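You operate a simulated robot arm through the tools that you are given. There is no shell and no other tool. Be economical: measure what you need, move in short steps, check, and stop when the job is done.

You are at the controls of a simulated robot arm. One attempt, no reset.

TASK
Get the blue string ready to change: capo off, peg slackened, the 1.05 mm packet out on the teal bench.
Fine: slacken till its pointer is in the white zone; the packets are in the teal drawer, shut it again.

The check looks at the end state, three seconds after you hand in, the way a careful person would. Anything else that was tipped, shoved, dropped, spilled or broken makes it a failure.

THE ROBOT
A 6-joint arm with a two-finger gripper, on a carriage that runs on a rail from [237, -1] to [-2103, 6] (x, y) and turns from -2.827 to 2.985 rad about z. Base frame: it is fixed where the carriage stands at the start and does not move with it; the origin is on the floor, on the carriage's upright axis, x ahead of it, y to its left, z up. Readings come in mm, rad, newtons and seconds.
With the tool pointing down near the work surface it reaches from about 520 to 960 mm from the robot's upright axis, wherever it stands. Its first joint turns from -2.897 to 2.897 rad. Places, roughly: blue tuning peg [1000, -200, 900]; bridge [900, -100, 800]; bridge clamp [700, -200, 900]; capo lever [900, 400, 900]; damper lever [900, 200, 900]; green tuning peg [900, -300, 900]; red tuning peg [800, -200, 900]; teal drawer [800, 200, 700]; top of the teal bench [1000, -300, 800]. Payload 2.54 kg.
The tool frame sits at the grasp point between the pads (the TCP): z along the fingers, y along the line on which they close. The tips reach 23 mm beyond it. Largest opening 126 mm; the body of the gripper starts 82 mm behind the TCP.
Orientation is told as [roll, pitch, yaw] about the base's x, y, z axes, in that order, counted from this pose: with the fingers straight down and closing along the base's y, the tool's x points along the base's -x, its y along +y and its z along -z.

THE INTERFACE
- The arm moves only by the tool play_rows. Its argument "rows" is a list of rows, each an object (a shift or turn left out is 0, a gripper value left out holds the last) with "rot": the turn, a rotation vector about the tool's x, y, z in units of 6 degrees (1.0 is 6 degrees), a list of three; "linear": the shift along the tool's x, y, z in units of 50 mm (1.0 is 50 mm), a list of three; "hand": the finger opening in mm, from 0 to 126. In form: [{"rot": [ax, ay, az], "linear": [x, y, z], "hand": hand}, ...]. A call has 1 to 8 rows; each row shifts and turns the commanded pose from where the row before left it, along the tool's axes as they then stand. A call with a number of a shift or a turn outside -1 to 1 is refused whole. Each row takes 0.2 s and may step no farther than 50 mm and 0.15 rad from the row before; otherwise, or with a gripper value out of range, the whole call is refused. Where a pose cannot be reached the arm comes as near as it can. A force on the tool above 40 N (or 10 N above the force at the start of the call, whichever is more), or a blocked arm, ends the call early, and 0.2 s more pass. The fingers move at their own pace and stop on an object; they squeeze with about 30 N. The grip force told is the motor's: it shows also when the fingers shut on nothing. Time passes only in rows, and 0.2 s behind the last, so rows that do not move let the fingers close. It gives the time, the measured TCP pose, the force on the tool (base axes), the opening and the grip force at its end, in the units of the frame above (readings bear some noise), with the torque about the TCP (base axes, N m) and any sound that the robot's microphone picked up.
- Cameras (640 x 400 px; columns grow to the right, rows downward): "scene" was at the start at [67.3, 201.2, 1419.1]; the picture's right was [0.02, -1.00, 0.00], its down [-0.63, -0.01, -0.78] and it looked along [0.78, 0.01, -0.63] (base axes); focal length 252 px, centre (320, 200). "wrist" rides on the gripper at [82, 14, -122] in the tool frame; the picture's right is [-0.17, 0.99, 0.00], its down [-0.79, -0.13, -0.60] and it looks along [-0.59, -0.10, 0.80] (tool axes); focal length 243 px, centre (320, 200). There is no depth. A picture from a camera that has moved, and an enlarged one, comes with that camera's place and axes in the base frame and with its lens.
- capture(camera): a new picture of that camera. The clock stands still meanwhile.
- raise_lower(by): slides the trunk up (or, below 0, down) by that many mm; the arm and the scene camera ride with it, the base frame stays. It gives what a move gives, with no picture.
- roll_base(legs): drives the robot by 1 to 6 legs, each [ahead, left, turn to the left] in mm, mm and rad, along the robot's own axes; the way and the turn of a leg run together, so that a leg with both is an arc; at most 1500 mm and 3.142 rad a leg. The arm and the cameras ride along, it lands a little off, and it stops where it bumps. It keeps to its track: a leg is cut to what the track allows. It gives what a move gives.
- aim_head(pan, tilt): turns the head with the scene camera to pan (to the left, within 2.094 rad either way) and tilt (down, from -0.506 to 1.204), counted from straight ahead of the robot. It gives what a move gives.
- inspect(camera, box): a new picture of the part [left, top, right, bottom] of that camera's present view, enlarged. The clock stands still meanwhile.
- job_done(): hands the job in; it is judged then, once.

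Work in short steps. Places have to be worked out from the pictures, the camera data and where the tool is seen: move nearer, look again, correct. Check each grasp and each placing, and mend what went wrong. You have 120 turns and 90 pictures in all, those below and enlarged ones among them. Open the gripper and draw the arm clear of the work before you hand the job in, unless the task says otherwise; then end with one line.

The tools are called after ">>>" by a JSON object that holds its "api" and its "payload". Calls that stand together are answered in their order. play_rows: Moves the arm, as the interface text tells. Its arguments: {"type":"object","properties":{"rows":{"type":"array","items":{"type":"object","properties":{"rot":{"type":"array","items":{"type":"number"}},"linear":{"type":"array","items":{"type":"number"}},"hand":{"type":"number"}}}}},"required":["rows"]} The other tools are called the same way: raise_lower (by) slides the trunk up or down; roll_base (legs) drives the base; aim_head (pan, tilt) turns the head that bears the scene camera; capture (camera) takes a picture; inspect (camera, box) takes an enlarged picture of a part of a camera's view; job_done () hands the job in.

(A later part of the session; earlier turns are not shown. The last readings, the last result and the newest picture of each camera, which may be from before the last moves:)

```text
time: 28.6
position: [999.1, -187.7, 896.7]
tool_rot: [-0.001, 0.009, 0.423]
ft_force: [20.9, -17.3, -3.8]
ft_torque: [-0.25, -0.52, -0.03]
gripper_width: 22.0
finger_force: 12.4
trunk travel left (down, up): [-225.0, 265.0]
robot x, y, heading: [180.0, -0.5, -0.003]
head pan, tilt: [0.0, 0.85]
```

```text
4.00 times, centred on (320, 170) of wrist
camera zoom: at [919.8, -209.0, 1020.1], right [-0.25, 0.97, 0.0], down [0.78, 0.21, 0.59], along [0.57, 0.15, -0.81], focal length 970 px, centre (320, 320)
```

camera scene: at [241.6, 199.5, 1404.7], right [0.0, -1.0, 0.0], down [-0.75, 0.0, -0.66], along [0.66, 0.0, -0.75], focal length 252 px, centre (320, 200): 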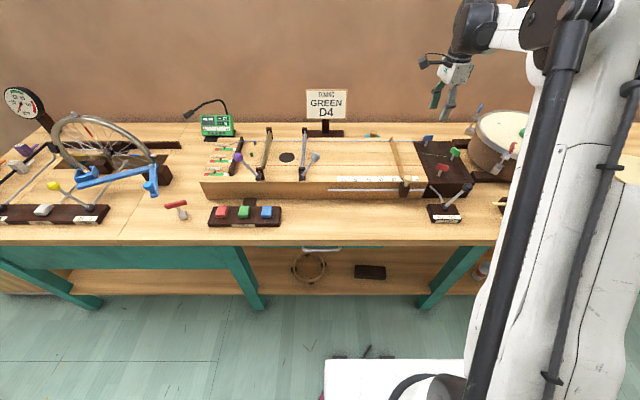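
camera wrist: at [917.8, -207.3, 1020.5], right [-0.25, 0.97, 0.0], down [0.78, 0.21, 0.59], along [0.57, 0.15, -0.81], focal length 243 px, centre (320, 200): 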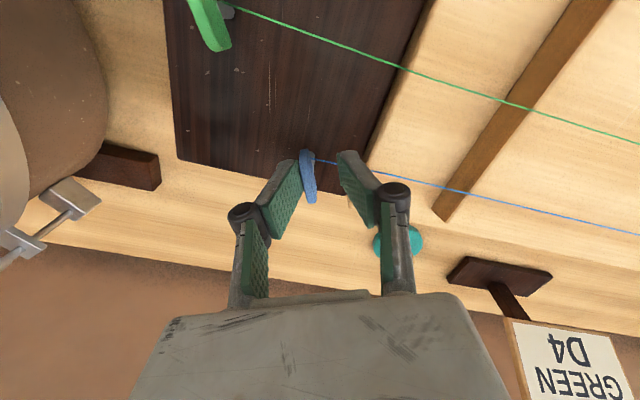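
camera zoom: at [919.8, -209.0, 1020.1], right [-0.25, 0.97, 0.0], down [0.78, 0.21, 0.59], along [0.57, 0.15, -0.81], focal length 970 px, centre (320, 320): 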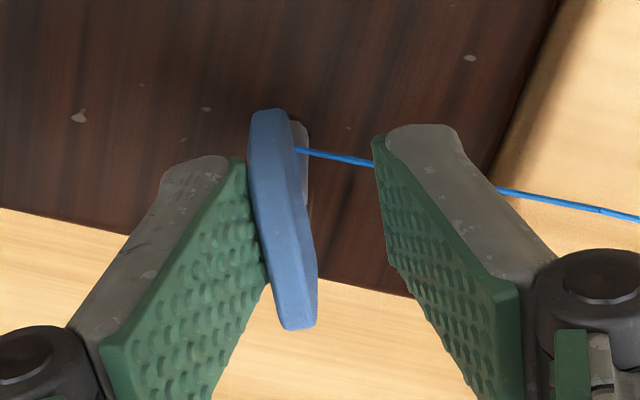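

Only the left finger touches: the tool is ~7 mm off centre along its closing axis. I open, shift -6 mm in tool y, and align.

>>> {"api": "play_rows", "payload": {"rows": [{"hand": 36}, {"linear": [0, -0.12, 0]}, {"hand": 14}, {}, {}]}}

>>> {"api": "inspect", "payload": {"camera": "wrist", "box": [240, 120, 400, 220]}}

```text
time: 29.8
position: [1000.1, -194.1, 898.3]
tool_rot: [-0.002, 0.012, 0.422]
ft_force: [-0.8, -0.8, -0.3]
ft_torque: [-0.02, -0.02, -0.01]
gripper_width: 14.0
finger_force: 0.1
trunk travel left (down, up): [-225.0, 265.0]
robot x, y, heading: [177.0, -1.7, -0.005]
head pan, tilt: [0.0, 0.85]
```

```text
4.00 times, centred on (320, 170) of wrist
camera zoom: at [921.1, -213.5, 1021.3], right [-0.25, 0.97, 0.0], down [0.78, 0.21, 0.59], along [0.57, 0.15, -0.81], focal length 970 px, centre (320, 320)
```

zoom: 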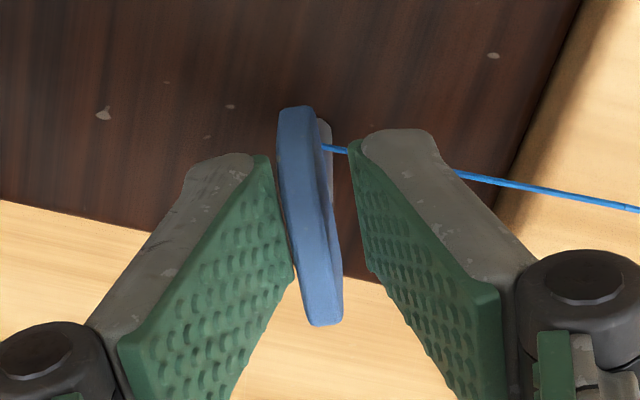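

Centred and parallel now. I turn another ~38° counter-clockwise with a loose cage.

>>> {"api": "play_rows", "payload": {"rows": [{"hand": 10}, {"rot": [0, 0, -0.8]}, {"rot": [0, 0, -0.8]}, {"rot": [0, 0, -0.8]}, {"rot": [0, 0, -0.8]}, {"rot": [0, 0, -0.8]}, {"rot": [0, 0, -0.8]}, {"rot": [0, 0, -0.8]}]}}

>>> {"api": "inspect", "payload": {"camera": "scene", "box": [200, 135, 248, 165]}}

>>> {"api": "inspect", "payload": {"camera": "wrist", "box": [240, 120, 400, 220]}}

```text
time: 31.6
position: [1000.9, -192.9, 896.4]
tool_rot: [0.004, 0.008, 1.01]
ft_force: [6.4, -10.4, 3.9]
ft_torque: [-0.21, -0.15, -0.07]
gripper_width: 17.0
finger_force: 5.2
trunk travel left (down, up): [-225.0, 265.0]
robot x, y, heading: [177.6, -2.6, -0.007]
head pan, tilt: [0.0, 0.85]
```

```text
13.33 times, centred on (224, 150) of scene
camera zoom: at [241.4, 198.4, 1404.9], right [0.0, -1.0, 0.0], down [-0.75, 0.0, -0.66], along [0.66, 0.0, -0.75], focal length 3358 px, centre (1600, 867)
```

zoom: 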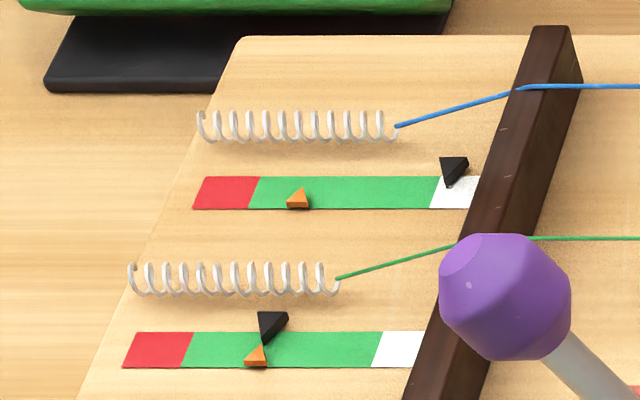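

```text
4.00 times, centred on (320, 170) of wrist
camera zoom: at [946.6, -255.4, 1020.3], right [-0.75, 0.67, 0.0], down [0.54, 0.6, 0.59], along [0.39, 0.44, -0.81], focal length 970 px, centre (320, 320)
```

zoom: 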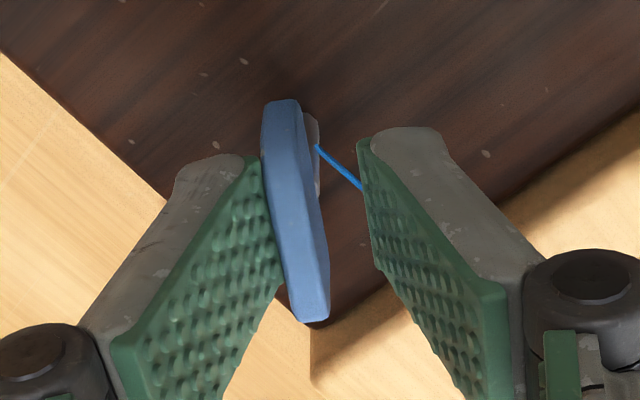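

The black pointer is just inside white. A little further for margin.

>>> {"api": "play_rows", "payload": {"rows": [{"rot": [0, 0, -0.8]}, {"rot": [0, 0, -0.8]}]}}

>>> {"api": "inspect", "payload": {"camera": "scene", "box": [216, 138, 240, 153]}}

```text
time: 32.2
position: [1000.8, -192.6, 896.9]
tool_rot: [0.004, 0.009, 1.177]
ft_force: [9.8, -11.2, 3.2]
ft_torque: [-0.26, -0.21, -0.11]
gripper_width: 18.6
finger_force: 6.4
trunk travel left (down, up): [-225.0, 265.0]
robot x, y, heading: [183.8, -0.4, -0.004]
head pan, tilt: [0.0, 0.85]
```

```text
16.00 times, centred on (228, 146) of scene
camera zoom: at [241.7, 198.3, 1404.9], right [0.0, -1.0, 0.0], down [-0.75, 0.0, -0.66], along [0.66, 0.0, -0.75], focal length 4029 px, centre (1792, 1072)
```

zoom: 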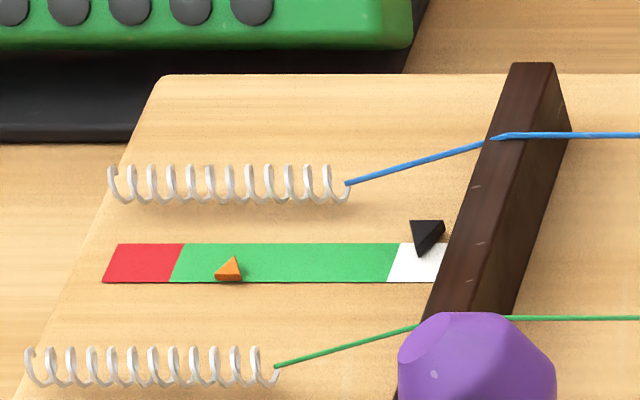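

Pointer sits well inside white. I open and rise straight up.

>>> {"api": "play_rows", "payload": {"rows": [{"hand": 36}, {}, {"linear": [0, 0, -0.6]}, {"linear": [0, 0, -0.9]}, {"linear": [0, 0, -0.9]}, {"linear": [0, 0, -0.9]}]}}

>>> {"api": "capture", "payload": {"camera": "scene"}}

>>> {"api": "inspect", "payload": {"camera": "scene", "box": [216, 138, 240, 153]}}

```text
time: 33.6
position: [1001.9, -191.0, 1063.8]
tool_rot: [0.004, 0.009, 1.176]
ft_force: [1.1, 0.3, -0.1]
ft_torque: [0.03, 0.01, 0.0]
gripper_width: 35.9
finger_force: 0.1
trunk travel left (down, up): [-225.0, 265.0]
robot x, y, heading: [181.2, 0.3, -0.007]
head pan, tilt: [0.0, 0.85]
```

```text
43 pictures are left
camera scene: at [241.2, 199.1, 1404.8], right [0.0, -1.0, 0.0], down [-0.75, 0.0, -0.66], along [0.66, 0.0, -0.75], focal length 252 px, centre (320, 200)
```

scene: 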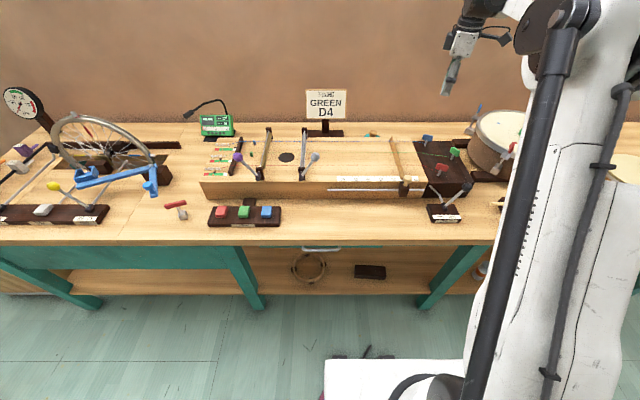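

```text
16.00 times, centred on (228, 146) of scene
camera zoom: at [241.2, 199.1, 1404.8], right [0.0, -1.0, 0.0], down [-0.75, 0.0, -0.66], along [0.66, 0.0, -0.75], focal length 4029 px, centre (1792, 1072)
```

zoom: 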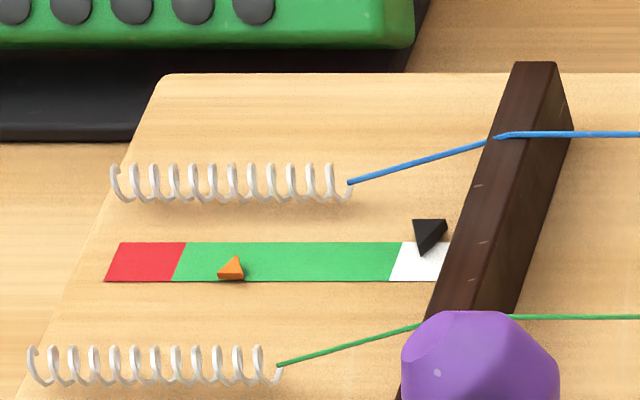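

Peg done. Now the drawer: raise a bit, back the robot 420 mm, lower the trunk later; look at the handle.

>>> {"api": "play_rows", "payload": {"rows": [{"linear": [0, 0, -0.9]}, {"rot": [0, 0, 1], "hand": 60}, {"rot": [0, 0, 1]}, {"rot": [0, 0, 1]}, {"rot": [0, 0, 1]}, {"rot": [0, 0, 1]}, {"rot": [0, 0, 1]}, {"rot": [0, 0, 1]}]}}

>>> {"api": "roll_base", "payload": {"legs": [[-420, 0, 0]]}}

>>> {"api": "aim_head", "payload": {"pan": 0, "tilt": 0.7}}

>>> {"api": "raise_lower", "payload": {"by": -200}}

>>> {"api": "capture", "payload": {"camera": "scene"}}

```text
time: 35.4
position: [1002.5, -190.5, 1108.0]
tool_rot: [0.0, 0.011, 0.441]
ft_force: [-0.2, 0.3, -0.2]
ft_torque: [0.01, -0.01, 0.02]
gripper_width: 60.0
finger_force: 0.0
trunk travel left (down, up): [-225.0, 265.0]
robot x, y, heading: [179.1, 0.5, -0.008]
head pan, tilt: [0.0, 0.85]
```

```text
time: 38.0
position: [575.9, -196.3, 1107.6]
tool_rot: [-0.002, 0.011, 0.436]
ft_force: [0.2, 0.1, 0.1]
ft_torque: [-0.03, -0.01, -0.01]
gripper_width: 60.0
finger_force: 0.1
trunk travel left (down, up): [-225.0, 265.0]
robot x, y, heading: [-244.7, 0.8, -0.015]
head pan, tilt: [0.0, 0.85]
```

```text
time: 38.7
position: [574.6, -195.8, 1107.3]
tool_rot: [-0.004, 0.011, 0.438]
ft_force: [-0.1, -0.1, 1.0]
ft_torque: [0.04, 0.02, -0.01]
gripper_width: 60.0
finger_force: 0.1
trunk travel left (down, up): [-225.0, 265.0]
robot x, y, heading: [-246.5, -0.4, -0.011]
head pan, tilt: [0.0, 0.7]
```

```text
time: 40.9
position: [574.6, -195.5, 907.4]
tool_rot: [-0.002, 0.012, 0.435]
ft_force: [-0.1, 0.3, 0.6]
ft_torque: [0.0, -0.01, 0.0]
gripper_width: 59.7
finger_force: 0.2
trunk travel left (down, up): [-25.0, 465.0]
robot x, y, heading: [-246.8, 1.6, -0.017]
head pan, tilt: [0.0, 0.7]
```

```text
41 pictures are left
camera scene: at [-176.3, 199.8, 1217.1], right [-0.01, -1.0, 0.0], down [-0.64, 0.01, -0.76], along [0.76, -0.01, -0.64], focal length 252 px, centre (320, 200)
```

scene: 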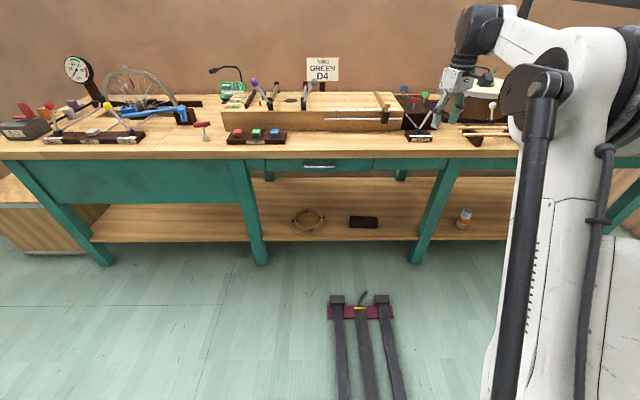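

Now the drawer is seen under the top. Zoom on the handle.

>>> {"api": "inspect", "payload": {"camera": "scene", "box": [256, 140, 384, 220]}}

>>> {"api": "inspect", "payload": {"camera": "scene", "box": [296, 150, 344, 180]}}

```text
5.00 times, centred on (320, 180) of scene
camera zoom: at [-176.3, 199.8, 1217.1], right [-0.01, -1.0, 0.0], down [-0.64, 0.01, -0.76], along [0.76, -0.01, -0.64], focal length 1259 px, centre (320, 300)
```

zoom: 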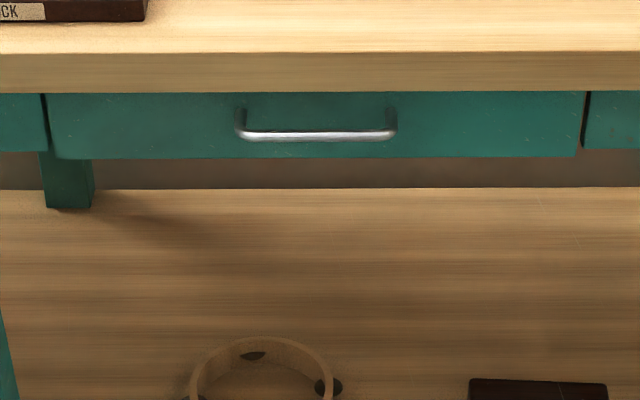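

```text
13.33 times, centred on (320, 165) of scene
camera zoom: at [-176.3, 199.8, 1217.1], right [-0.01, -1.0, 0.0], down [-0.64, 0.01, -0.76], along [0.76, -0.01, -0.64], focal length 3358 px, centre (320, 667)
```

zoom: 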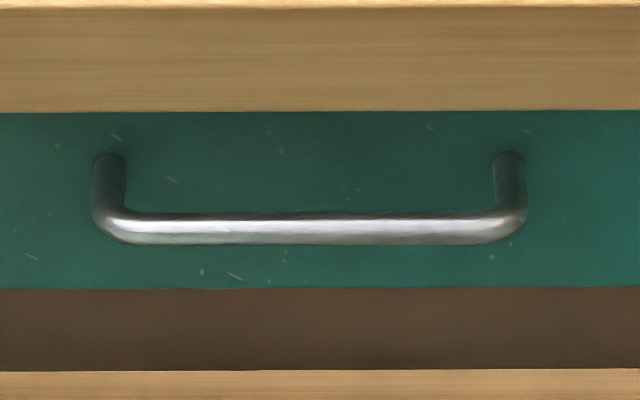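

Triangulated: bar at x≈658, z≈682, y≈194 (±45 straight), table edge x≈649 overhangs slightly, drawer front x≈697. I'll grip the bar horizontally with the fingers above and below. First back off 55 mm and turn the wrist.

>>> {"api": "play_rows", "payload": {"rows": [{"linear": [0.5, 0.23, 0]}, {"linear": [0.5, 0.23, 0]}, {"rot": [0, 0, -1]}, {"rot": [0, 0, -1]}, {"rot": [0, 0, -1]}, {"rot": [0, 0, -1]}, {"rot": [0, 0, -1]}, {"rot": [0, 0, -1]}]}}

>>> {"api": "play_rows", "payload": {"rows": [{"rot": [0, 0, -1]}, {"rot": [0, 0, -1]}, {"rot": [0, 0, -1]}, {"rot": [0, 0, -1]}, {"rot": [0, 0, -0.85], "hand": 40}]}}

```text
time: 42.7
position: [520.6, -196.2, 908.3]
tool_rot: [0.004, 0.007, 1.066]
ft_force: [0.0, -0.1, 0.1]
ft_torque: [0.04, -0.04, 0.03]
gripper_width: 60.2
finger_force: 0.0
trunk travel left (down, up): [-25.0, 465.0]
robot x, y, heading: [-241.8, -1.2, -0.01]
head pan, tilt: [0.0, 0.7]
```

```text
time: 43.9
position: [519.3, -196.6, 908.9]
tool_rot: [0.009, 0.005, 1.573]
ft_force: [0.2, 0.0, 0.3]
ft_torque: [0.0, 0.0, -0.02]
gripper_width: 40.0
finger_force: 0.1
trunk travel left (down, up): [-25.0, 465.0]
robot x, y, heading: [-244.0, -0.8, -0.012]
head pan, tilt: [0.0, 0.7]
```

Move left to y≈194.

>>> {"api": "play_rows", "payload": {"rows": [{"linear": [-0.975, 0, 0]}, {"linear": [-0.975, 0, 0]}, {"linear": [-0.975, 0, 0]}, {"linear": [-0.975, 0, 0]}, {"linear": [-0.975, 0, 0]}, {"linear": [-0.975, 0, 0]}, {"linear": [-0.975, 0, 0]}, {"linear": [-0.975, 0, 0]}]}}

>>> {"api": "play_rows", "payload": {"rows": [{"rot": [1, 0, 0]}, {"rot": [1, 0, 0]}, {"rot": [1, 0, 0]}, {"rot": [1, 0, 0]}, {"rot": [1, 0, 0]}, {"rot": [1, 0, 0]}, {"rot": [1, 0, 0]}, {"rot": [1, 0, 0]}]}}

```text
time: 45.7
position: [518.8, 193.3, 906.3]
tool_rot: [0.009, 0.006, 1.57]
ft_force: [-0.5, -0.9, 0.2]
ft_torque: [0.1, 0.04, -0.02]
gripper_width: 39.8
finger_force: 0.1
trunk travel left (down, up): [-25.0, 465.0]
robot x, y, heading: [-247.7, 8.2, -0.011]
head pan, tilt: [0.0, 0.7]
```

```text
time: 47.5
position: [520.2, 193.9, 905.0]
tool_rot: [-0.831, 0.006, 1.572]
ft_force: [0.6, 0.4, -0.4]
ft_torque: [0.01, 0.01, 0.05]
gripper_width: 40.2
finger_force: 0.1
trunk travel left (down, up): [-25.0, 465.0]
robot x, y, heading: [-243.0, -0.6, -0.013]
head pan, tilt: [0.0, 0.7]
```

Pitching as expected; complete to horizontal.

>>> {"api": "play_rows", "payload": {"rows": [{"rot": [1, 0, 0]}, {"rot": [1, 0, 0]}, {"rot": [1, 0, 0]}, {"rot": [1, 0, 0]}, {"rot": [1, 0, 0]}, {"rot": [1, 0, 0]}, {"rot": [1, 0, 0]}]}}

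>>> {"api": "capture", "payload": {"camera": "scene"}}

```text
time: 49.1
position: [518.5, 192.5, 905.2]
tool_rot: [-1.564, 0.007, 1.575]
ft_force: [-0.2, 0.4, -0.4]
ft_torque: [0.0, -0.01, 0.04]
gripper_width: 39.8
finger_force: 0.1
trunk travel left (down, up): [-25.0, 465.0]
robot x, y, heading: [-244.3, -0.5, -0.013]
head pan, tilt: [0.0, 0.7]
```

```text
38 pictures are left
camera scene: at [-176.4, 199.7, 1217.0], right [-0.01, -1.0, 0.0], down [-0.64, 0.01, -0.77], along [0.77, -0.01, -0.64], focal length 252 px, centre (320, 200)
```

scene: 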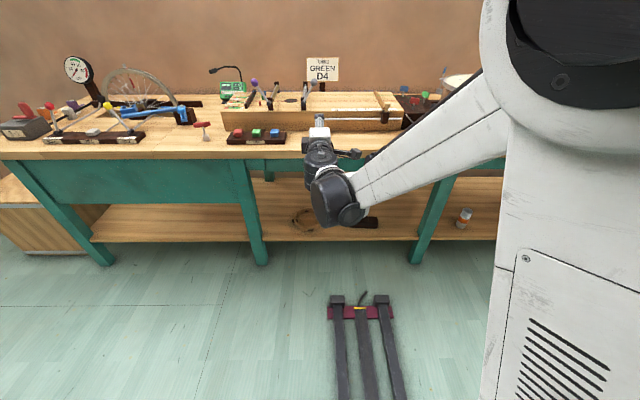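

Lower to handle height (tool y is down) and look with the wrist camera.

>>> {"api": "play_rows", "payload": {"rows": [{"linear": [0, 0.89, 0]}, {"linear": [0, 0.89, 0]}, {"linear": [0, 0.89, 0]}, {"linear": [0, 0.89, 0]}, {"linear": [0, 0.89, 0]}, {}]}}

>>> {"api": "capture", "payload": {"camera": "wrist"}}

```text
time: 50.5
position: [523.0, 193.2, 686.2]
tool_rot: [-1.561, 0.004, 1.572]
ft_force: [0.2, -0.3, 0.5]
ft_torque: [-0.01, 0.03, -0.06]
gripper_width: 39.7
finger_force: 0.0
out of reach, approached as far as the arm can: row 5
trunk travel left (down, up): [-25.0, 465.0]
robot x, y, heading: [-247.2, 0.4, -0.013]
head pan, tilt: [0.0, 0.7]
```

```text
37 pictures are left
camera wrist: at [402.3, 111.3, 674.9], right [-0.01, 0.16, -0.99], down [-0.6, 0.79, 0.13], along [0.8, 0.59, 0.09], focal length 243 px, centre (320, 200)
```

wrist: 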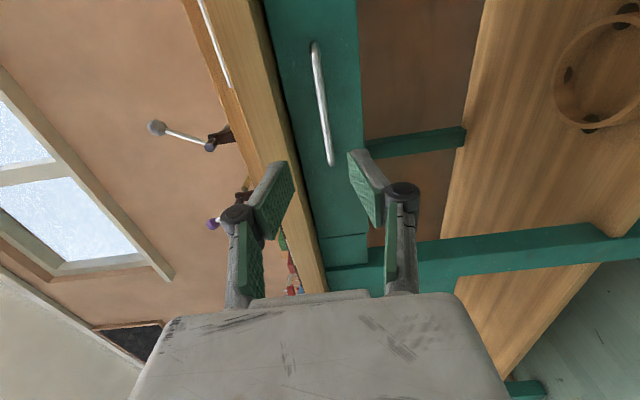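

Handle confirmed at z≈682, y 129–250. The arm was at its lower reach limit, so I lower the trunk 20 mm, raise the tool to match, and go forward in part.

>>> {"api": "raise_lower", "payload": {"by": -22}}

>>> {"api": "play_rows", "payload": {"rows": [{"linear": [0, -0.38, 0]}, {"linear": [0, 0, 0.8]}, {"linear": [0, 0, 0.8]}, {}]}}

>>> {"api": "capture", "payload": {"camera": "wrist"}}

```text
time: 51.2
position: [524.0, 193.9, 664.7]
tool_rot: [-1.562, 0.005, 1.572]
ft_force: [0.1, -0.2, 0.0]
ft_torque: [-0.02, -0.02, -0.01]
gripper_width: 39.8
finger_force: 0.0
trunk travel left (down, up): [-3.0, 487.0]
robot x, y, heading: [-245.9, -0.9, -0.011]
head pan, tilt: [0.0, 0.7]
```

```text
time: 52.2
position: [604.2, 194.7, 680.4]
tool_rot: [-1.561, 0.006, 1.573]
ft_force: [-0.2, 0.1, 0.3]
ft_torque: [-0.01, -0.02, 0.01]
gripper_width: 40.1
finger_force: 0.0
trunk travel left (down, up): [-3.0, 487.0]
robot x, y, heading: [-247.8, 3.4, -0.02]
head pan, tilt: [0.0, 0.7]
```

```text
36 pictures are left
camera wrist: at [483.1, 111.8, 670.0], right [-0.01, 0.16, -0.99], down [-0.6, 0.79, 0.13], along [0.8, 0.59, 0.09], focal length 243 px, centre (320, 200)
```

wrist: 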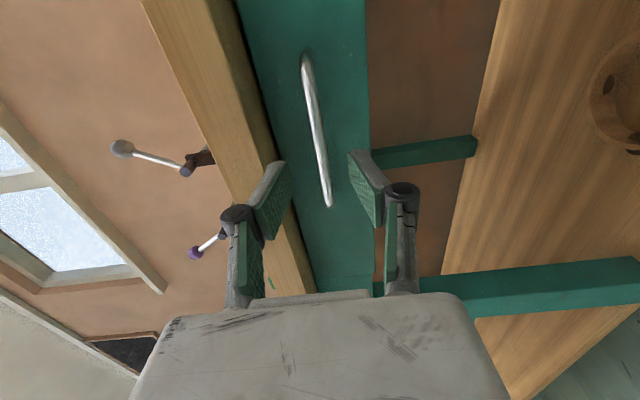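

Bar lies between the fingers' planes. Forward 50 mm and close.

>>> {"api": "play_rows", "payload": {"rows": [{"linear": [0, 0, 0.5]}, {"linear": [0, 0, 0.5]}, {}, {"hand": 5}, {}, {}]}}

>>> {"api": "capture", "payload": {"camera": "wrist"}}

```text
time: 53.6
position: [654.1, 193.7, 680.7]
tool_rot: [-1.559, 0.006, 1.573]
ft_force: [0.7, 0.3, -0.6]
ft_torque: [0.01, 0.0, 0.04]
gripper_width: 5.8
finger_force: 0.4
trunk travel left (down, up): [-3.0, 487.0]
robot x, y, heading: [-242.8, 2.3, -0.016]
head pan, tilt: [0.0, 0.7]
```

```text
35 pictures are left
camera wrist: at [533.3, 111.1, 670.4], right [-0.01, 0.16, -0.99], down [-0.6, 0.79, 0.13], along [0.8, 0.59, 0.09], focal length 243 px, centre (320, 200)
```

wrist: 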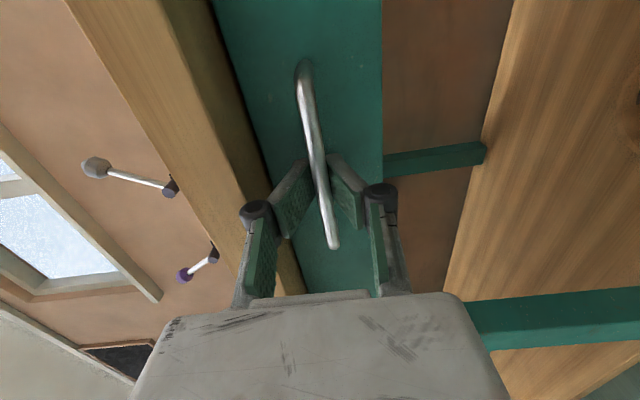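

I command full close to check whether the bar is truly gripped.

>>> {"api": "play_rows", "payload": {"rows": [{"hand": 0}, {}, {}]}}

>>> {"api": "inspect", "payload": {"camera": "wrist", "box": [240, 120, 400, 220]}}

```text
time: 54.4
position: [653.7, 193.6, 680.7]
tool_rot: [-1.559, 0.005, 1.571]
ft_force: [-3.7, -2.2, -21.0]
ft_torque: [0.31, 0.11, 0.02]
gripper_width: 5.6
finger_force: 31.1
trunk travel left (down, up): [-3.0, 487.0]
robot x, y, heading: [-244.5, -0.2, -0.014]
head pan, tilt: [0.0, 0.7]
```

```text
4.00 times, centred on (320, 170) of wrist
camera zoom: at [533.7, 111.1, 669.2], right [-0.01, 0.16, -0.99], down [-0.6, 0.79, 0.14], along [0.8, 0.59, 0.09], focal length 970 px, centre (320, 320)
```

zoom: 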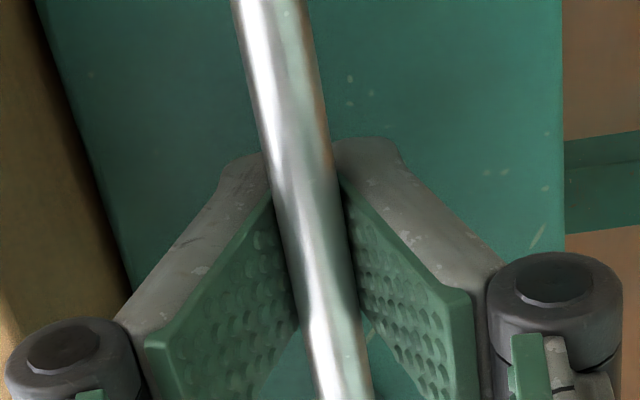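

Bar is gripped. Ease 2 mm down to relax and pull the drawer toward the robot.

>>> {"api": "play_rows", "payload": {"rows": [{"linear": [0, 0.04, 0]}, {"linear": [0, 0, -0.4]}, {"linear": [0, 0, -0.6]}, {"linear": [0, 0, -0.6]}, {"linear": [0, 0, -0.6]}, {"linear": [0, 0, -0.6]}, {"linear": [0, 0, -0.6]}]}}

>>> {"api": "capture", "payload": {"camera": "scene"}}

```text
time: 55.9
position: [503.9, 195.4, 679.9]
tool_rot: [-1.554, 0.001, 1.568]
ft_force: [-0.8, -1.3, -36.9]
ft_torque: [0.11, 0.28, 0.02]
gripper_width: 5.9
finger_force: 30.9
out of reach, approached as far as the arm can: row 7
trunk travel left (down, up): [-3.0, 487.0]
robot x, y, heading: [-244.7, -1.3, -0.017]
head pan, tilt: [0.0, 0.7]
stopped in row 7: the force on the tool passed its limit at 62 N (the readings are from after the stop); the commanded pose is now the measured one
```

```text
33 pictures are left
camera scene: at [-174.2, 200.2, 1194.2], right [-0.01, -1.0, 0.0], down [-0.65, 0.01, -0.76], along [0.76, -0.01, -0.65], focal length 252 px, centre (320, 200)
```

scene: 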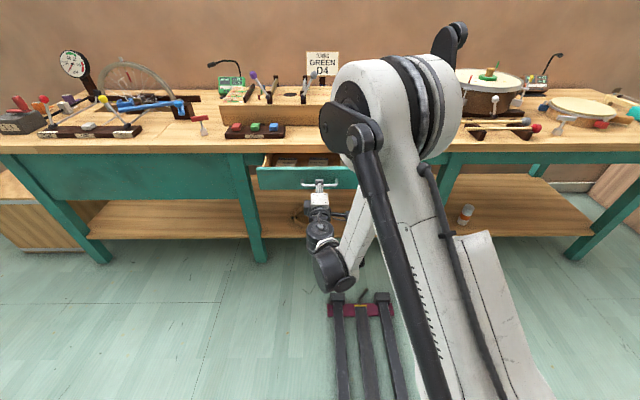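

Drawer is ~150 mm open; the arm is at a reach limit, so I lower the trunk 3 mm and pull the rest with the carriage.

>>> {"api": "raise_lower", "payload": {"by": -3}}

>>> {"api": "roll_base", "payload": {"legs": [[-70, 0, 0]]}}

>>> {"api": "inspect", "payload": {"camera": "scene", "box": [240, 130, 368, 210]}}

```text
time: 56.4
position: [503.3, 194.6, 680.4]
tool_rot: [-1.559, 0.003, 1.566]
ft_force: [-0.1, 0.1, -8.1]
ft_torque: [0.12, 0.03, -0.05]
gripper_width: 6.0
finger_force: 30.9
trunk travel left (down, up): [0.0, 490.0]
robot x, y, heading: [-244.6, 0.4, -0.014]
head pan, tilt: [0.0, 0.7]
```

```text
time: 57.5
position: [435.0, 195.6, 680.0]
tool_rot: [-1.56, 0.003, 1.567]
ft_force: [-1.4, 9.8, -1.2]
ft_torque: [0.18, 0.01, 0.19]
gripper_width: 6.0
finger_force: 30.0
trunk travel left (down, up): [0.0, 490.0]
robot x, y, heading: [-314.7, -0.7, -0.018]
head pan, tilt: [0.0, 0.7]
```

```text
5.00 times, centred on (304, 170) of scene
camera zoom: at [-244.6, 200.3, 1192.0], right [-0.01, -1.0, 0.0], down [-0.64, 0.01, -0.76], along [0.76, -0.01, -0.64], focal length 1259 px, centre (400, 350)
```

zoom: 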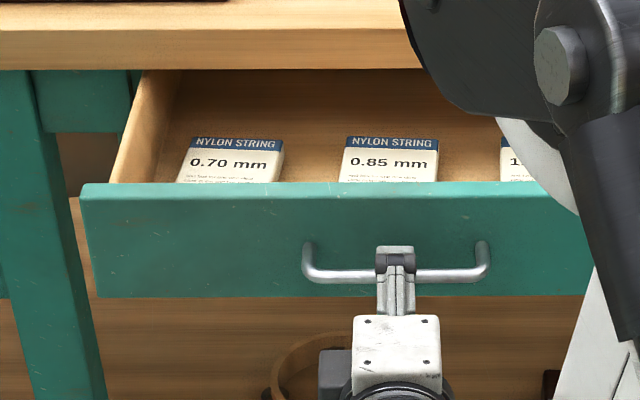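

Drawer is open ~220 mm; packets 0.70, 0.85 and a third "1…" are in view. I release the handle, back away, and rise.

>>> {"api": "play_rows", "payload": {"rows": [{"hand": 40}, {}, {}]}}

>>> {"api": "roll_base", "payload": {"legs": [[-70, 0, 0]]}}

>>> {"api": "raise_lower", "payload": {"by": 250}}

>>> {"api": "capture", "payload": {"camera": "scene"}}

```text
time: 58.2
position: [435.1, 193.3, 681.0]
tool_rot: [-1.559, 0.001, 1.567]
ft_force: [0.9, 0.2, -0.5]
ft_torque: [-0.01, 0.0, 0.01]
gripper_width: 39.8
finger_force: 0.0
trunk travel left (down, up): [0.0, 490.0]
robot x, y, heading: [-316.6, 0.6, -0.011]
head pan, tilt: [0.0, 0.7]
```

```text
time: 59.3
position: [364.7, 195.0, 680.8]
tool_rot: [-1.559, 0.003, 1.569]
ft_force: [-0.1, 0.4, 0.0]
ft_torque: [-0.01, 0.01, -0.01]
gripper_width: 39.8
finger_force: 0.0
trunk travel left (down, up): [0.0, 490.0]
robot x, y, heading: [-382.9, -2.2, -0.011]
head pan, tilt: [0.0, 0.7]
```

```text
time: 61.9
position: [364.8, 195.9, 930.4]
tool_rot: [-1.558, 0.001, 1.57]
ft_force: [-0.4, 0.2, 1.2]
ft_torque: [-0.01, 0.02, -0.02]
gripper_width: 40.0
finger_force: 0.1
trunk travel left (down, up): [-250.0, 240.0]
robot x, y, heading: [-387.2, 3.8, -0.012]
head pan, tilt: [0.0, 0.7]
```

```text
31 pictures are left
camera scene: at [-315.2, 200.1, 1441.9], right [-0.01, -1.0, 0.0], down [-0.64, 0.01, -0.76], along [0.76, -0.01, -0.64], focal length 252 px, centre (320, 200)
```

scene: 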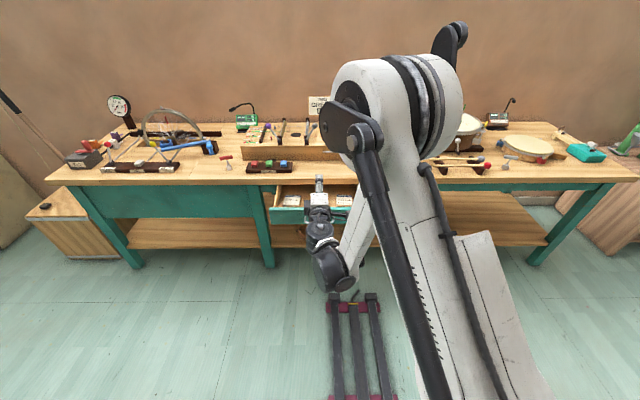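

I rotate the tool back to pointing straight down (yaw 0) in a single compound turn.

>>> {"api": "play_rows", "payload": {"rows": [{"rot": [-0.8248, 0.8248, 0.8248]}, {"rot": [-0.8248, 0.8248, 0.8248]}, {"rot": [-0.8248, 0.8248, 0.8248]}, {"rot": [-0.8248, 0.8248, 0.8248]}, {"rot": [-0.8248, 0.8248, 0.8248]}, {"rot": [-0.8248, 0.8248, 0.8248]}, {"rot": [-0.8248, 0.8248, 0.8248]}]}}

>>> {"api": "play_rows", "payload": {"rows": [{"rot": [-0.8248, 0.8248, 0.8248]}, {"rot": [-0.8248, 0.8248, 0.8248]}, {"rot": [-0.8248, 0.8248, 0.8248]}, {"rot": [-0.8248, 0.8248, 0.8248]}, {"rot": [-0.8248, 0.8248, 0.8248]}, {"rot": [-0.8248, 0.8248, 0.8248]}, {"rot": [-0.8248, 0.8248, 0.8248]}]}}

>>> {"api": "capture", "payload": {"camera": "scene"}}

```text
time: 63.5
position: [363.9, 194.7, 930.4]
tool_rot: [-0.777, -0.327, 0.778]
ft_force: [-0.9, -0.6, -0.4]
ft_torque: [0.01, -0.01, 0.04]
gripper_width: 39.6
finger_force: 0.0
trunk travel left (down, up): [-250.0, 240.0]
robot x, y, heading: [-382.4, 0.3, -0.015]
head pan, tilt: [0.0, 0.7]
```

```text
time: 65.0
position: [363.8, 194.5, 930.9]
tool_rot: [-0.002, 0.012, -0.003]
ft_force: [0.1, -0.5, -0.8]
ft_torque: [-0.02, -0.04, 0.02]
gripper_width: 39.8
finger_force: 0.1
trunk travel left (down, up): [-250.0, 240.0]
robot x, y, heading: [-382.9, 1.2, -0.009]
head pan, tilt: [0.0, 0.7]
```

```text
30 pictures are left
camera scene: at [-315.4, 200.2, 1442.0], right [-0.01, -1.0, 0.0], down [-0.64, 0.01, -0.77], along [0.76, -0.01, -0.64], focal length 252 px, centre (320, 200)
```

scene: 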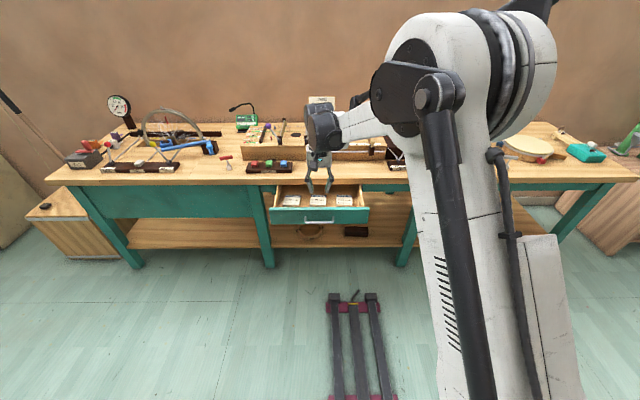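

Good view into the drawer now; I zoom on the packets.

>>> {"api": "inspect", "payload": {"camera": "scene", "box": [264, 180, 376, 250]}}

>>> {"api": "inspect", "payload": {"camera": "scene", "box": [328, 188, 360, 208]}}

```text
5.71 times, centred on (320, 215) of scene
camera zoom: at [-315.4, 200.2, 1442.0], right [-0.01, -1.0, 0.0], down [-0.64, 0.01, -0.77], along [0.76, -0.01, -0.64], focal length 1439 px, centre (320, 114)
```

zoom: 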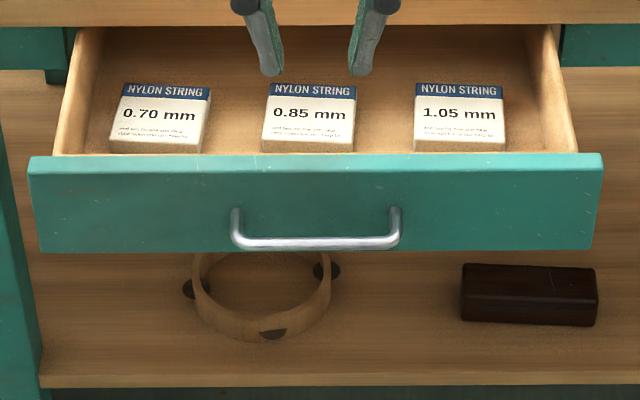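

```text
16.00 times, centred on (344, 198) of scene
camera zoom: at [-315.4, 200.2, 1442.0], right [-0.01, -1.0, 0.0], down [-0.64, 0.01, -0.77], along [0.76, -0.01, -0.64], focal length 4029 px, centre (-64, 232)
```

zoom: 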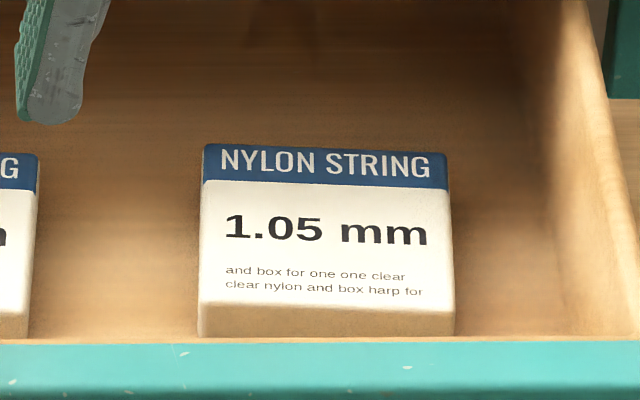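

The right-hand packet is clearly "1.05 mm", a flat box ≈73×76×12 mm centred near (610, 70, top 667). I drive forward 140 mm and bring the open gripper above it for a closer view.

>>> {"api": "roll_base", "payload": {"legs": [[140, 0, 0]]}}

>>> {"api": "play_rows", "payload": {"rows": [{"linear": [-0.4, -0.496, 0.5], "hand": 88}, {"linear": [-0.4, -0.496, 0.5]}, {"linear": [-0.4, -0.496, 0.5]}, {"linear": [-0.4, -0.496, 0.5]}, {"linear": [-0.4, -0.496, 0.5]}, {}]}}

>>> {"api": "capture", "payload": {"camera": "wrist"}}

>>> {"api": "capture", "payload": {"camera": "scene"}}

```text
time: 66.4
position: [505.8, 193.7, 930.1]
tool_rot: [-0.003, 0.012, -0.004]
ft_force: [-0.3, 0.0, -0.7]
ft_torque: [0.01, 0.02, 0.0]
gripper_width: 39.9
finger_force: 0.1
trunk travel left (down, up): [-250.0, 240.0]
robot x, y, heading: [-246.2, -0.3, -0.018]
head pan, tilt: [0.0, 0.7]
```

```text
time: 67.8
position: [602.4, 70.2, 804.1]
tool_rot: [-0.001, 0.013, -0.003]
ft_force: [0.0, -0.4, -0.1]
ft_torque: [0.0, 0.0, 0.02]
gripper_width: 88.2
finger_force: 0.1
trunk travel left (down, up): [-250.0, 240.0]
robot x, y, heading: [-244.5, 4.0, -0.017]
head pan, tilt: [0.0, 0.7]
```

```text
27 pictures are left
camera wrist: at [522.9, 84.3, 927.1], right [0.17, 0.99, 0.0], down [0.8, -0.13, 0.59], along [0.58, -0.1, -0.81], focal length 243 px, centre (320, 200)
```

wrist: 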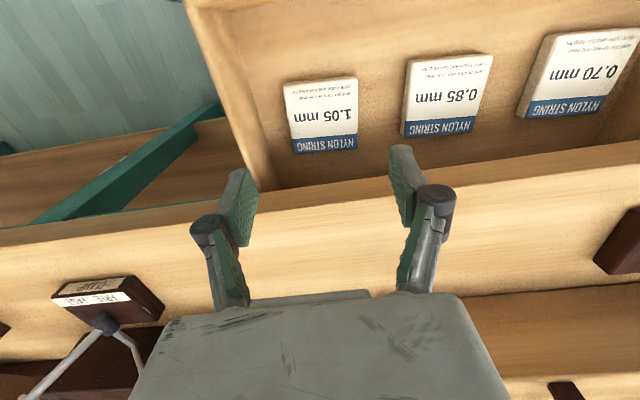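

```text
26 pictures are left
camera scene: at [-172.9, 199.4, 1442.0], right [-0.01, -1.0, 0.0], down [-0.64, 0.01, -0.76], along [0.76, -0.01, -0.64], focal length 252 px, centre (320, 200)
```

scene: 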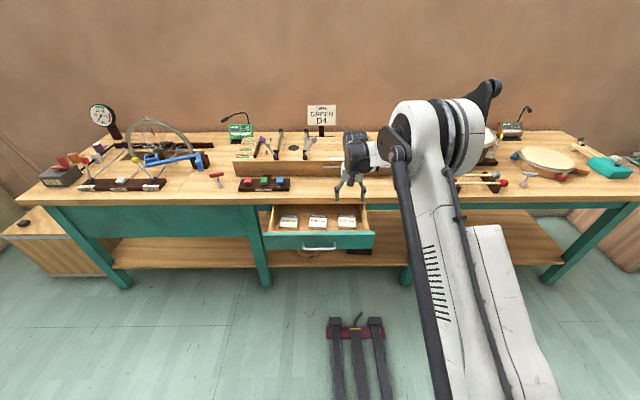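

Packet centre refined to ≈(604, 72.5), yaw ≈ -4°. I align and descend to z≈700 (tips ≈677, just above its top).

>>> {"api": "play_rows", "payload": {"rows": [{"rot": [0, 0, 0.7], "linear": [-0.03, 0.04, 0]}, {"linear": [0, 0, 0.52]}, {"linear": [0, 0, 0.52]}, {"linear": [0, 0, 0.52]}, {"linear": [0, 0, 0.52]}, {}]}}

>>> {"api": "capture", "payload": {"camera": "wrist"}}

>>> {"api": "inspect", "payload": {"camera": "scene", "box": [312, 180, 392, 230]}}

```text
time: 69.2
position: [605.6, 71.6, 699.6]
tool_rot: [-0.005, 0.011, -0.076]
ft_force: [-0.3, -0.4, -0.2]
ft_torque: [-0.01, 0.02, -0.01]
gripper_width: 87.6
finger_force: 0.1
trunk travel left (down, up): [-250.0, 240.0]
robot x, y, heading: [-241.5, 4.5, -0.01]
head pan, tilt: [0.0, 0.7]
```

```text
25 pictures are left
camera wrist: at [526.0, 91.6, 823.6], right [0.24, 0.97, -0.01], down [0.79, -0.19, 0.59], along [0.57, -0.15, -0.81], focal length 243 px, centre (320, 200)
```

wrist: 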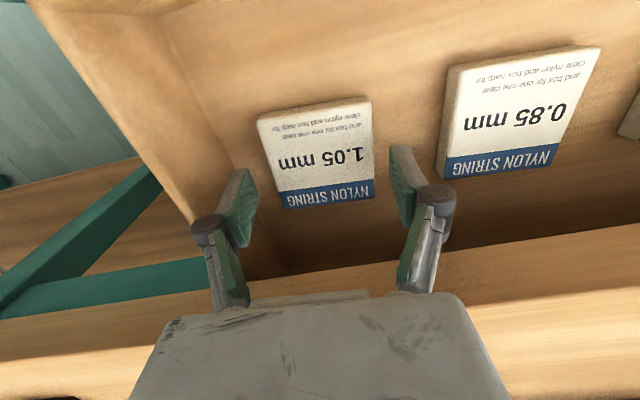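

```text
8.00 times, centred on (352, 205) of scene
camera zoom: at [-173.1, 199.7, 1442.0], right [-0.01, -1.0, 0.0], down [-0.64, 0.01, -0.76], along [0.76, -0.01, -0.64], focal length 2014 px, centre (64, 160)
```

zoom: 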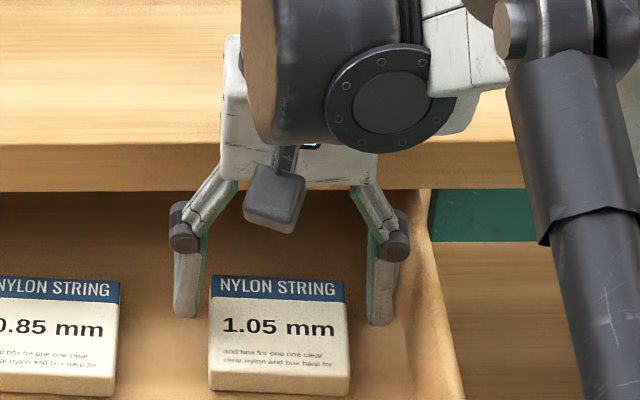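

Packet centre computed from its corners: (602, 72). I shift -3 mm in x, go down to z≈681 and check force.

>>> {"api": "play_rows", "payload": {"rows": [{"linear": [0.06, 0, 0.12]}, {"linear": [0, 0, 0.12]}, {"linear": [0, 0, 0.12]}, {}]}}

>>> {"api": "inspect", "payload": {"camera": "scene", "box": [312, 180, 392, 230]}}

```text
time: 70.2
position: [600.6, 70.2, 682.2]
tool_rot: [-0.003, 0.013, -0.077]
ft_force: [-1.4, -0.3, 0.6]
ft_torque: [0.01, 0.02, 0.02]
gripper_width: 87.8
finger_force: 0.0
trunk travel left (down, up): [-250.0, 240.0]
robot x, y, heading: [-241.0, 3.7, -0.015]
head pan, tilt: [0.0, 0.7]
```

```text
8.00 times, centred on (352, 205) of scene
camera zoom: at [-173.2, 199.6, 1442.0], right [-0.01, -1.0, 0.0], down [-0.64, 0.01, -0.76], along [0.76, -0.01, -0.64], focal length 2014 px, centre (64, 160)
```

zoom: 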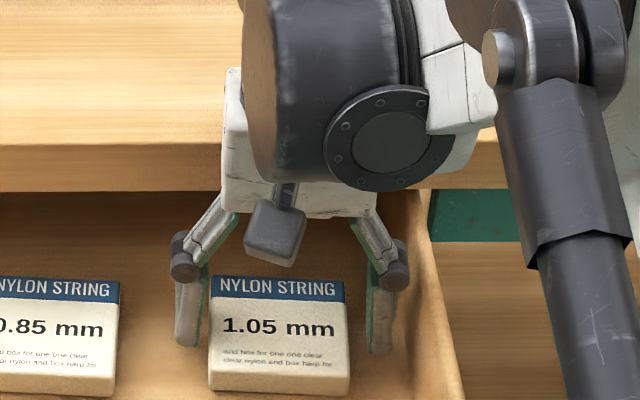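

Fingers straddle the packet. Lower 3 mm more with force watch, then close.

>>> {"api": "play_rows", "payload": {"rows": [{"linear": [0, 0, 0.06]}, {"hand": 68}, {"hand": 60}, {}, {}]}}

>>> {"api": "capture", "payload": {"camera": "wrist"}}

```text
time: 71.4
position: [600.6, 70.4, 679.4]
tool_rot: [-0.003, 0.012, -0.076]
ft_force: [-0.8, 0.7, -0.2]
ft_torque: [0.0, 0.01, 0.0]
gripper_width: 72.9
finger_force: 30.6
trunk travel left (down, up): [-250.0, 240.0]
robot x, y, heading: [-239.7, 1.0, -0.017]
head pan, tilt: [0.0, 0.7]
```

```text
22 pictures are left
camera wrist: at [522.4, 90.7, 803.1], right [0.24, 0.97, -0.01], down [0.79, -0.19, 0.59], along [0.57, -0.15, -0.81], focal length 243 px, centre (320, 200)
```

wrist: 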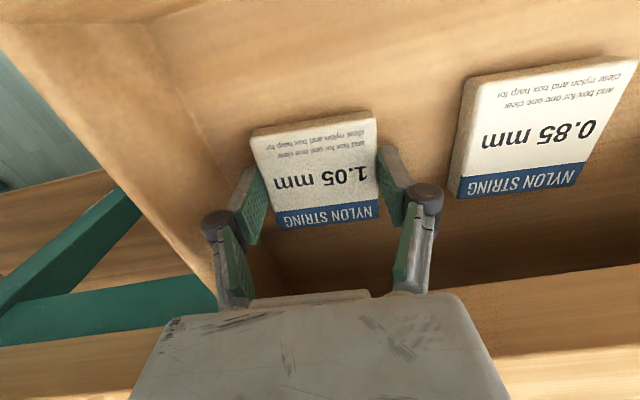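

Gripped firmly (72.9 mm, 30 N). Lift 15 mm, ease back 25 mm from the table edge, then lift.

>>> {"api": "play_rows", "payload": {"rows": [{"linear": [0, 0, -0.3]}, {"linear": [0.5, 0, -0.1]}, {"linear": [0, 0, -0.7]}, {"linear": [0, 0, -0.7]}, {"linear": [0, 0, -0.7]}, {"linear": [0, 0, -0.7]}, {}]}}

>>> {"api": "capture", "payload": {"camera": "wrist"}}

>>> {"api": "capture", "payload": {"camera": "scene"}}

```text
time: 73.0
position: [576.5, 73.0, 840.1]
tool_rot: [-0.004, 0.013, -0.076]
ft_force: [1.1, 0.1, 0.7]
ft_torque: [0.0, -0.02, 0.01]
gripper_width: 72.8
finger_force: 30.2
trunk travel left (down, up): [-250.0, 240.0]
robot x, y, heading: [-243.3, 1.5, -0.017]
head pan, tilt: [0.0, 0.7]
```

```text
21 pictures are left
camera wrist: at [498.0, 93.1, 964.1], right [0.24, 0.97, -0.01], down [0.79, -0.19, 0.59], along [0.57, -0.15, -0.81], focal length 243 px, centre (320, 200)
```

wrist: 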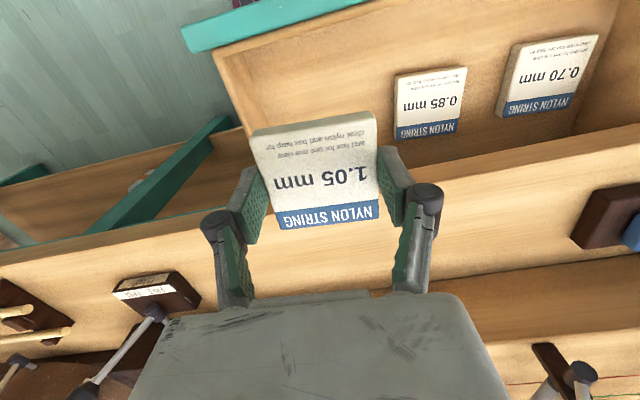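

```text
20 pictures are left
camera scene: at [-173.5, 199.6, 1442.0], right [-0.01, -1.0, 0.0], down [-0.64, 0.01, -0.77], along [0.77, -0.01, -0.64], focal length 252 px, centre (320, 200)
```

scene: 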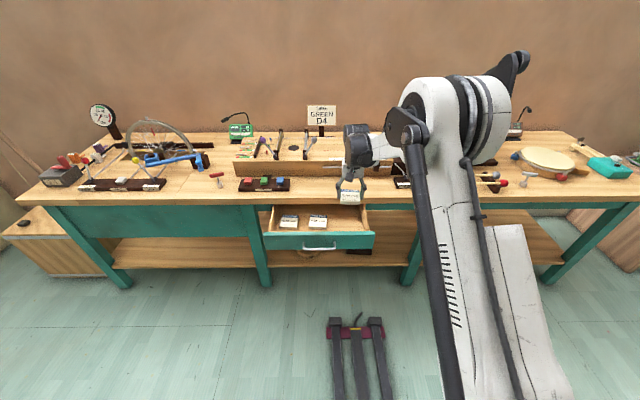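

Packet is held. Free bench area in front of the instrument: about (715, 75). I roll ahead 120 mm, then fine move.

>>> {"api": "roll_base", "payload": {"legs": [[120, 0, 0]]}}

>>> {"api": "capture", "payload": {"camera": "scene"}}

```text
time: 74.2
position: [695.2, 73.0, 840.2]
tool_rot: [-0.002, 0.012, -0.078]
ft_force: [0.6, 0.0, -0.1]
ft_torque: [0.01, 0.0, 0.0]
gripper_width: 72.6
finger_force: 29.6
trunk travel left (down, up): [-250.0, 240.0]
robot x, y, heading: [-121.2, 3.1, -0.017]
head pan, tilt: [0.0, 0.7]
```

```text
19 pictures are left
camera scene: at [-54.7, 199.3, 1442.0], right [-0.01, -1.0, 0.0], down [-0.64, 0.01, -0.77], along [0.76, -0.01, -0.64], focal length 252 px, centre (320, 200)
```

scene: 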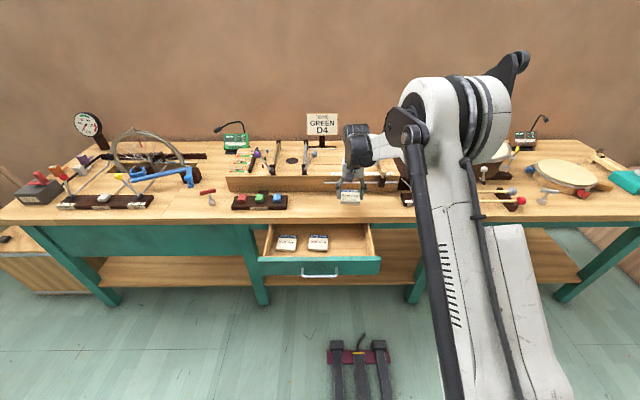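

Over the bench. Move +18 mm in x and lower to z≈800, then check.

>>> {"api": "play_rows", "payload": {"rows": [{"linear": [-0.36, 0.03, 0.2]}, {"linear": [0, 0, 0.3]}, {"linear": [0, 0, 0.3]}, {}]}}

>>> {"api": "inspect", "payload": {"camera": "scene", "box": [300, 160, 396, 220]}}

```text
time: 75.2
position: [712.7, 73.5, 799.3]
tool_rot: [-0.004, 0.012, -0.078]
ft_force: [-1.0, 0.0, 0.3]
ft_torque: [0.02, 0.04, -0.01]
gripper_width: 73.0
finger_force: 30.0
trunk travel left (down, up): [-250.0, 240.0]
robot x, y, heading: [-124.2, 3.4, -0.011]
head pan, tilt: [0.0, 0.7]
```

```text
6.67 times, centred on (348, 190) of scene
camera zoom: at [-54.4, 199.3, 1442.0], right [-0.01, -1.0, 0.0], down [-0.64, 0.01, -0.76], along [0.76, -0.01, -0.64], focal length 1679 px, centre (133, 267)
```

zoom: 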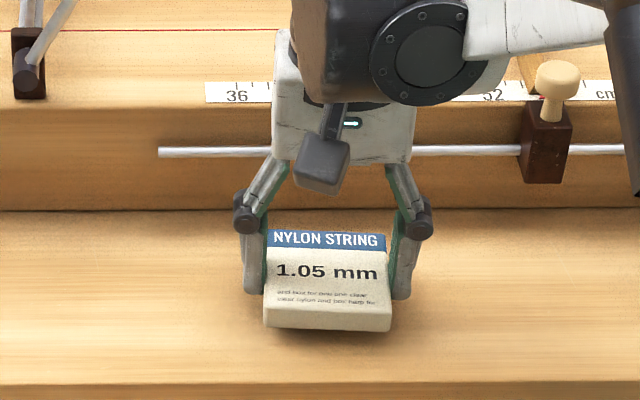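

Nearly down. I lower in 3 mm steps watching the vertical force.

>>> {"api": "play_rows", "payload": {"rows": [{"linear": [0, 0, 0.06]}, {"linear": [0, 0, 0.06]}, {"linear": [0, 0, 0.04]}, {}]}}

```text
time: 76.2
position: [711.8, 72.3, 791.0]
tool_rot: [-0.003, 0.013, -0.077]
ft_force: [0.4, 0.4, -0.4]
ft_torque: [0.0, 0.0, 0.0]
gripper_width: 72.9
finger_force: 30.0
trunk travel left (down, up): [-250.0, 240.0]
robot x, y, heading: [-120.1, 0.4, -0.012]
head pan, tilt: [0.0, 0.7]
```

>>> {"api": "play_rows", "payload": {"rows": [{"linear": [0, 0, 0.04]}, {"linear": [0, 0, 0.04]}, {}]}}

>>> {"api": "inspect", "payload": {"camera": "scene", "box": [316, 180, 380, 220]}}

```text
time: 77.0
position: [712.1, 72.3, 788.8]
tool_rot: [-0.003, 0.01, -0.077]
ft_force: [9.8, 1.7, 25.5]
ft_torque: [0.1, -0.09, 0.0]
gripper_width: 72.8
finger_force: 30.3
trunk travel left (down, up): [-250.0, 240.0]
robot x, y, heading: [-124.5, 3.3, -0.018]
head pan, tilt: [0.0, 0.7]
```

```text
10.00 times, centred on (348, 200) of scene
camera zoom: at [-55.7, 199.2, 1442.4], right [-0.01, -1.0, 0.0], down [-0.64, 0.01, -0.77], along [0.77, -0.01, -0.64], focal length 2518 px, centre (40, 200)
```

zoom: 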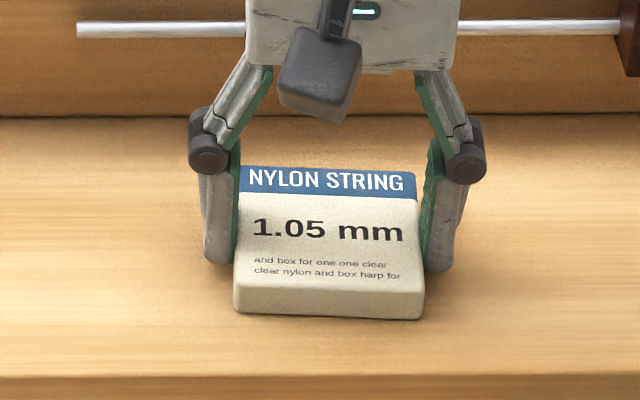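

Contact with 25 N: the packet stands on the bench. Ease up 1 mm, open, and rise.

>>> {"api": "play_rows", "payload": {"rows": [{"linear": [0, 0, -0.03]}, {"hand": 92}, {}, {"linear": [0, 0, -0.4]}, {"linear": [0, 0, -0.8]}, {"linear": [0, 0, -0.9]}, {"linear": [0, 0, -0.9]}]}}

>>> {"api": "capture", "payload": {"camera": "wrist"}}

```text
time: 78.6
position: [715.6, 73.2, 941.2]
tool_rot: [-0.003, 0.012, -0.077]
ft_force: [0.8, -0.8, 0.1]
ft_torque: [-0.02, 0.03, -0.02]
gripper_width: 91.9
finger_force: 0.0
trunk travel left (down, up): [-250.0, 240.0]
robot x, y, heading: [-123.6, 0.8, -0.015]
head pan, tilt: [0.0, 0.7]
```

```text
16 pictures are left
camera wrist: at [636.8, 92.8, 1064.8], right [0.24, 0.97, -0.01], down [0.79, -0.19, 0.59], along [0.57, -0.15, -0.81], focal length 243 px, centre (320, 200)
```

wrist: 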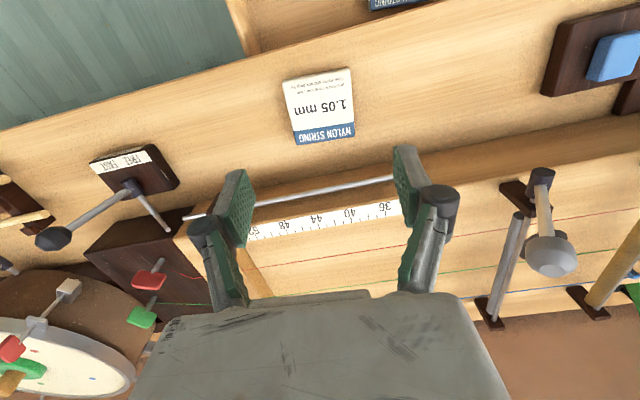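

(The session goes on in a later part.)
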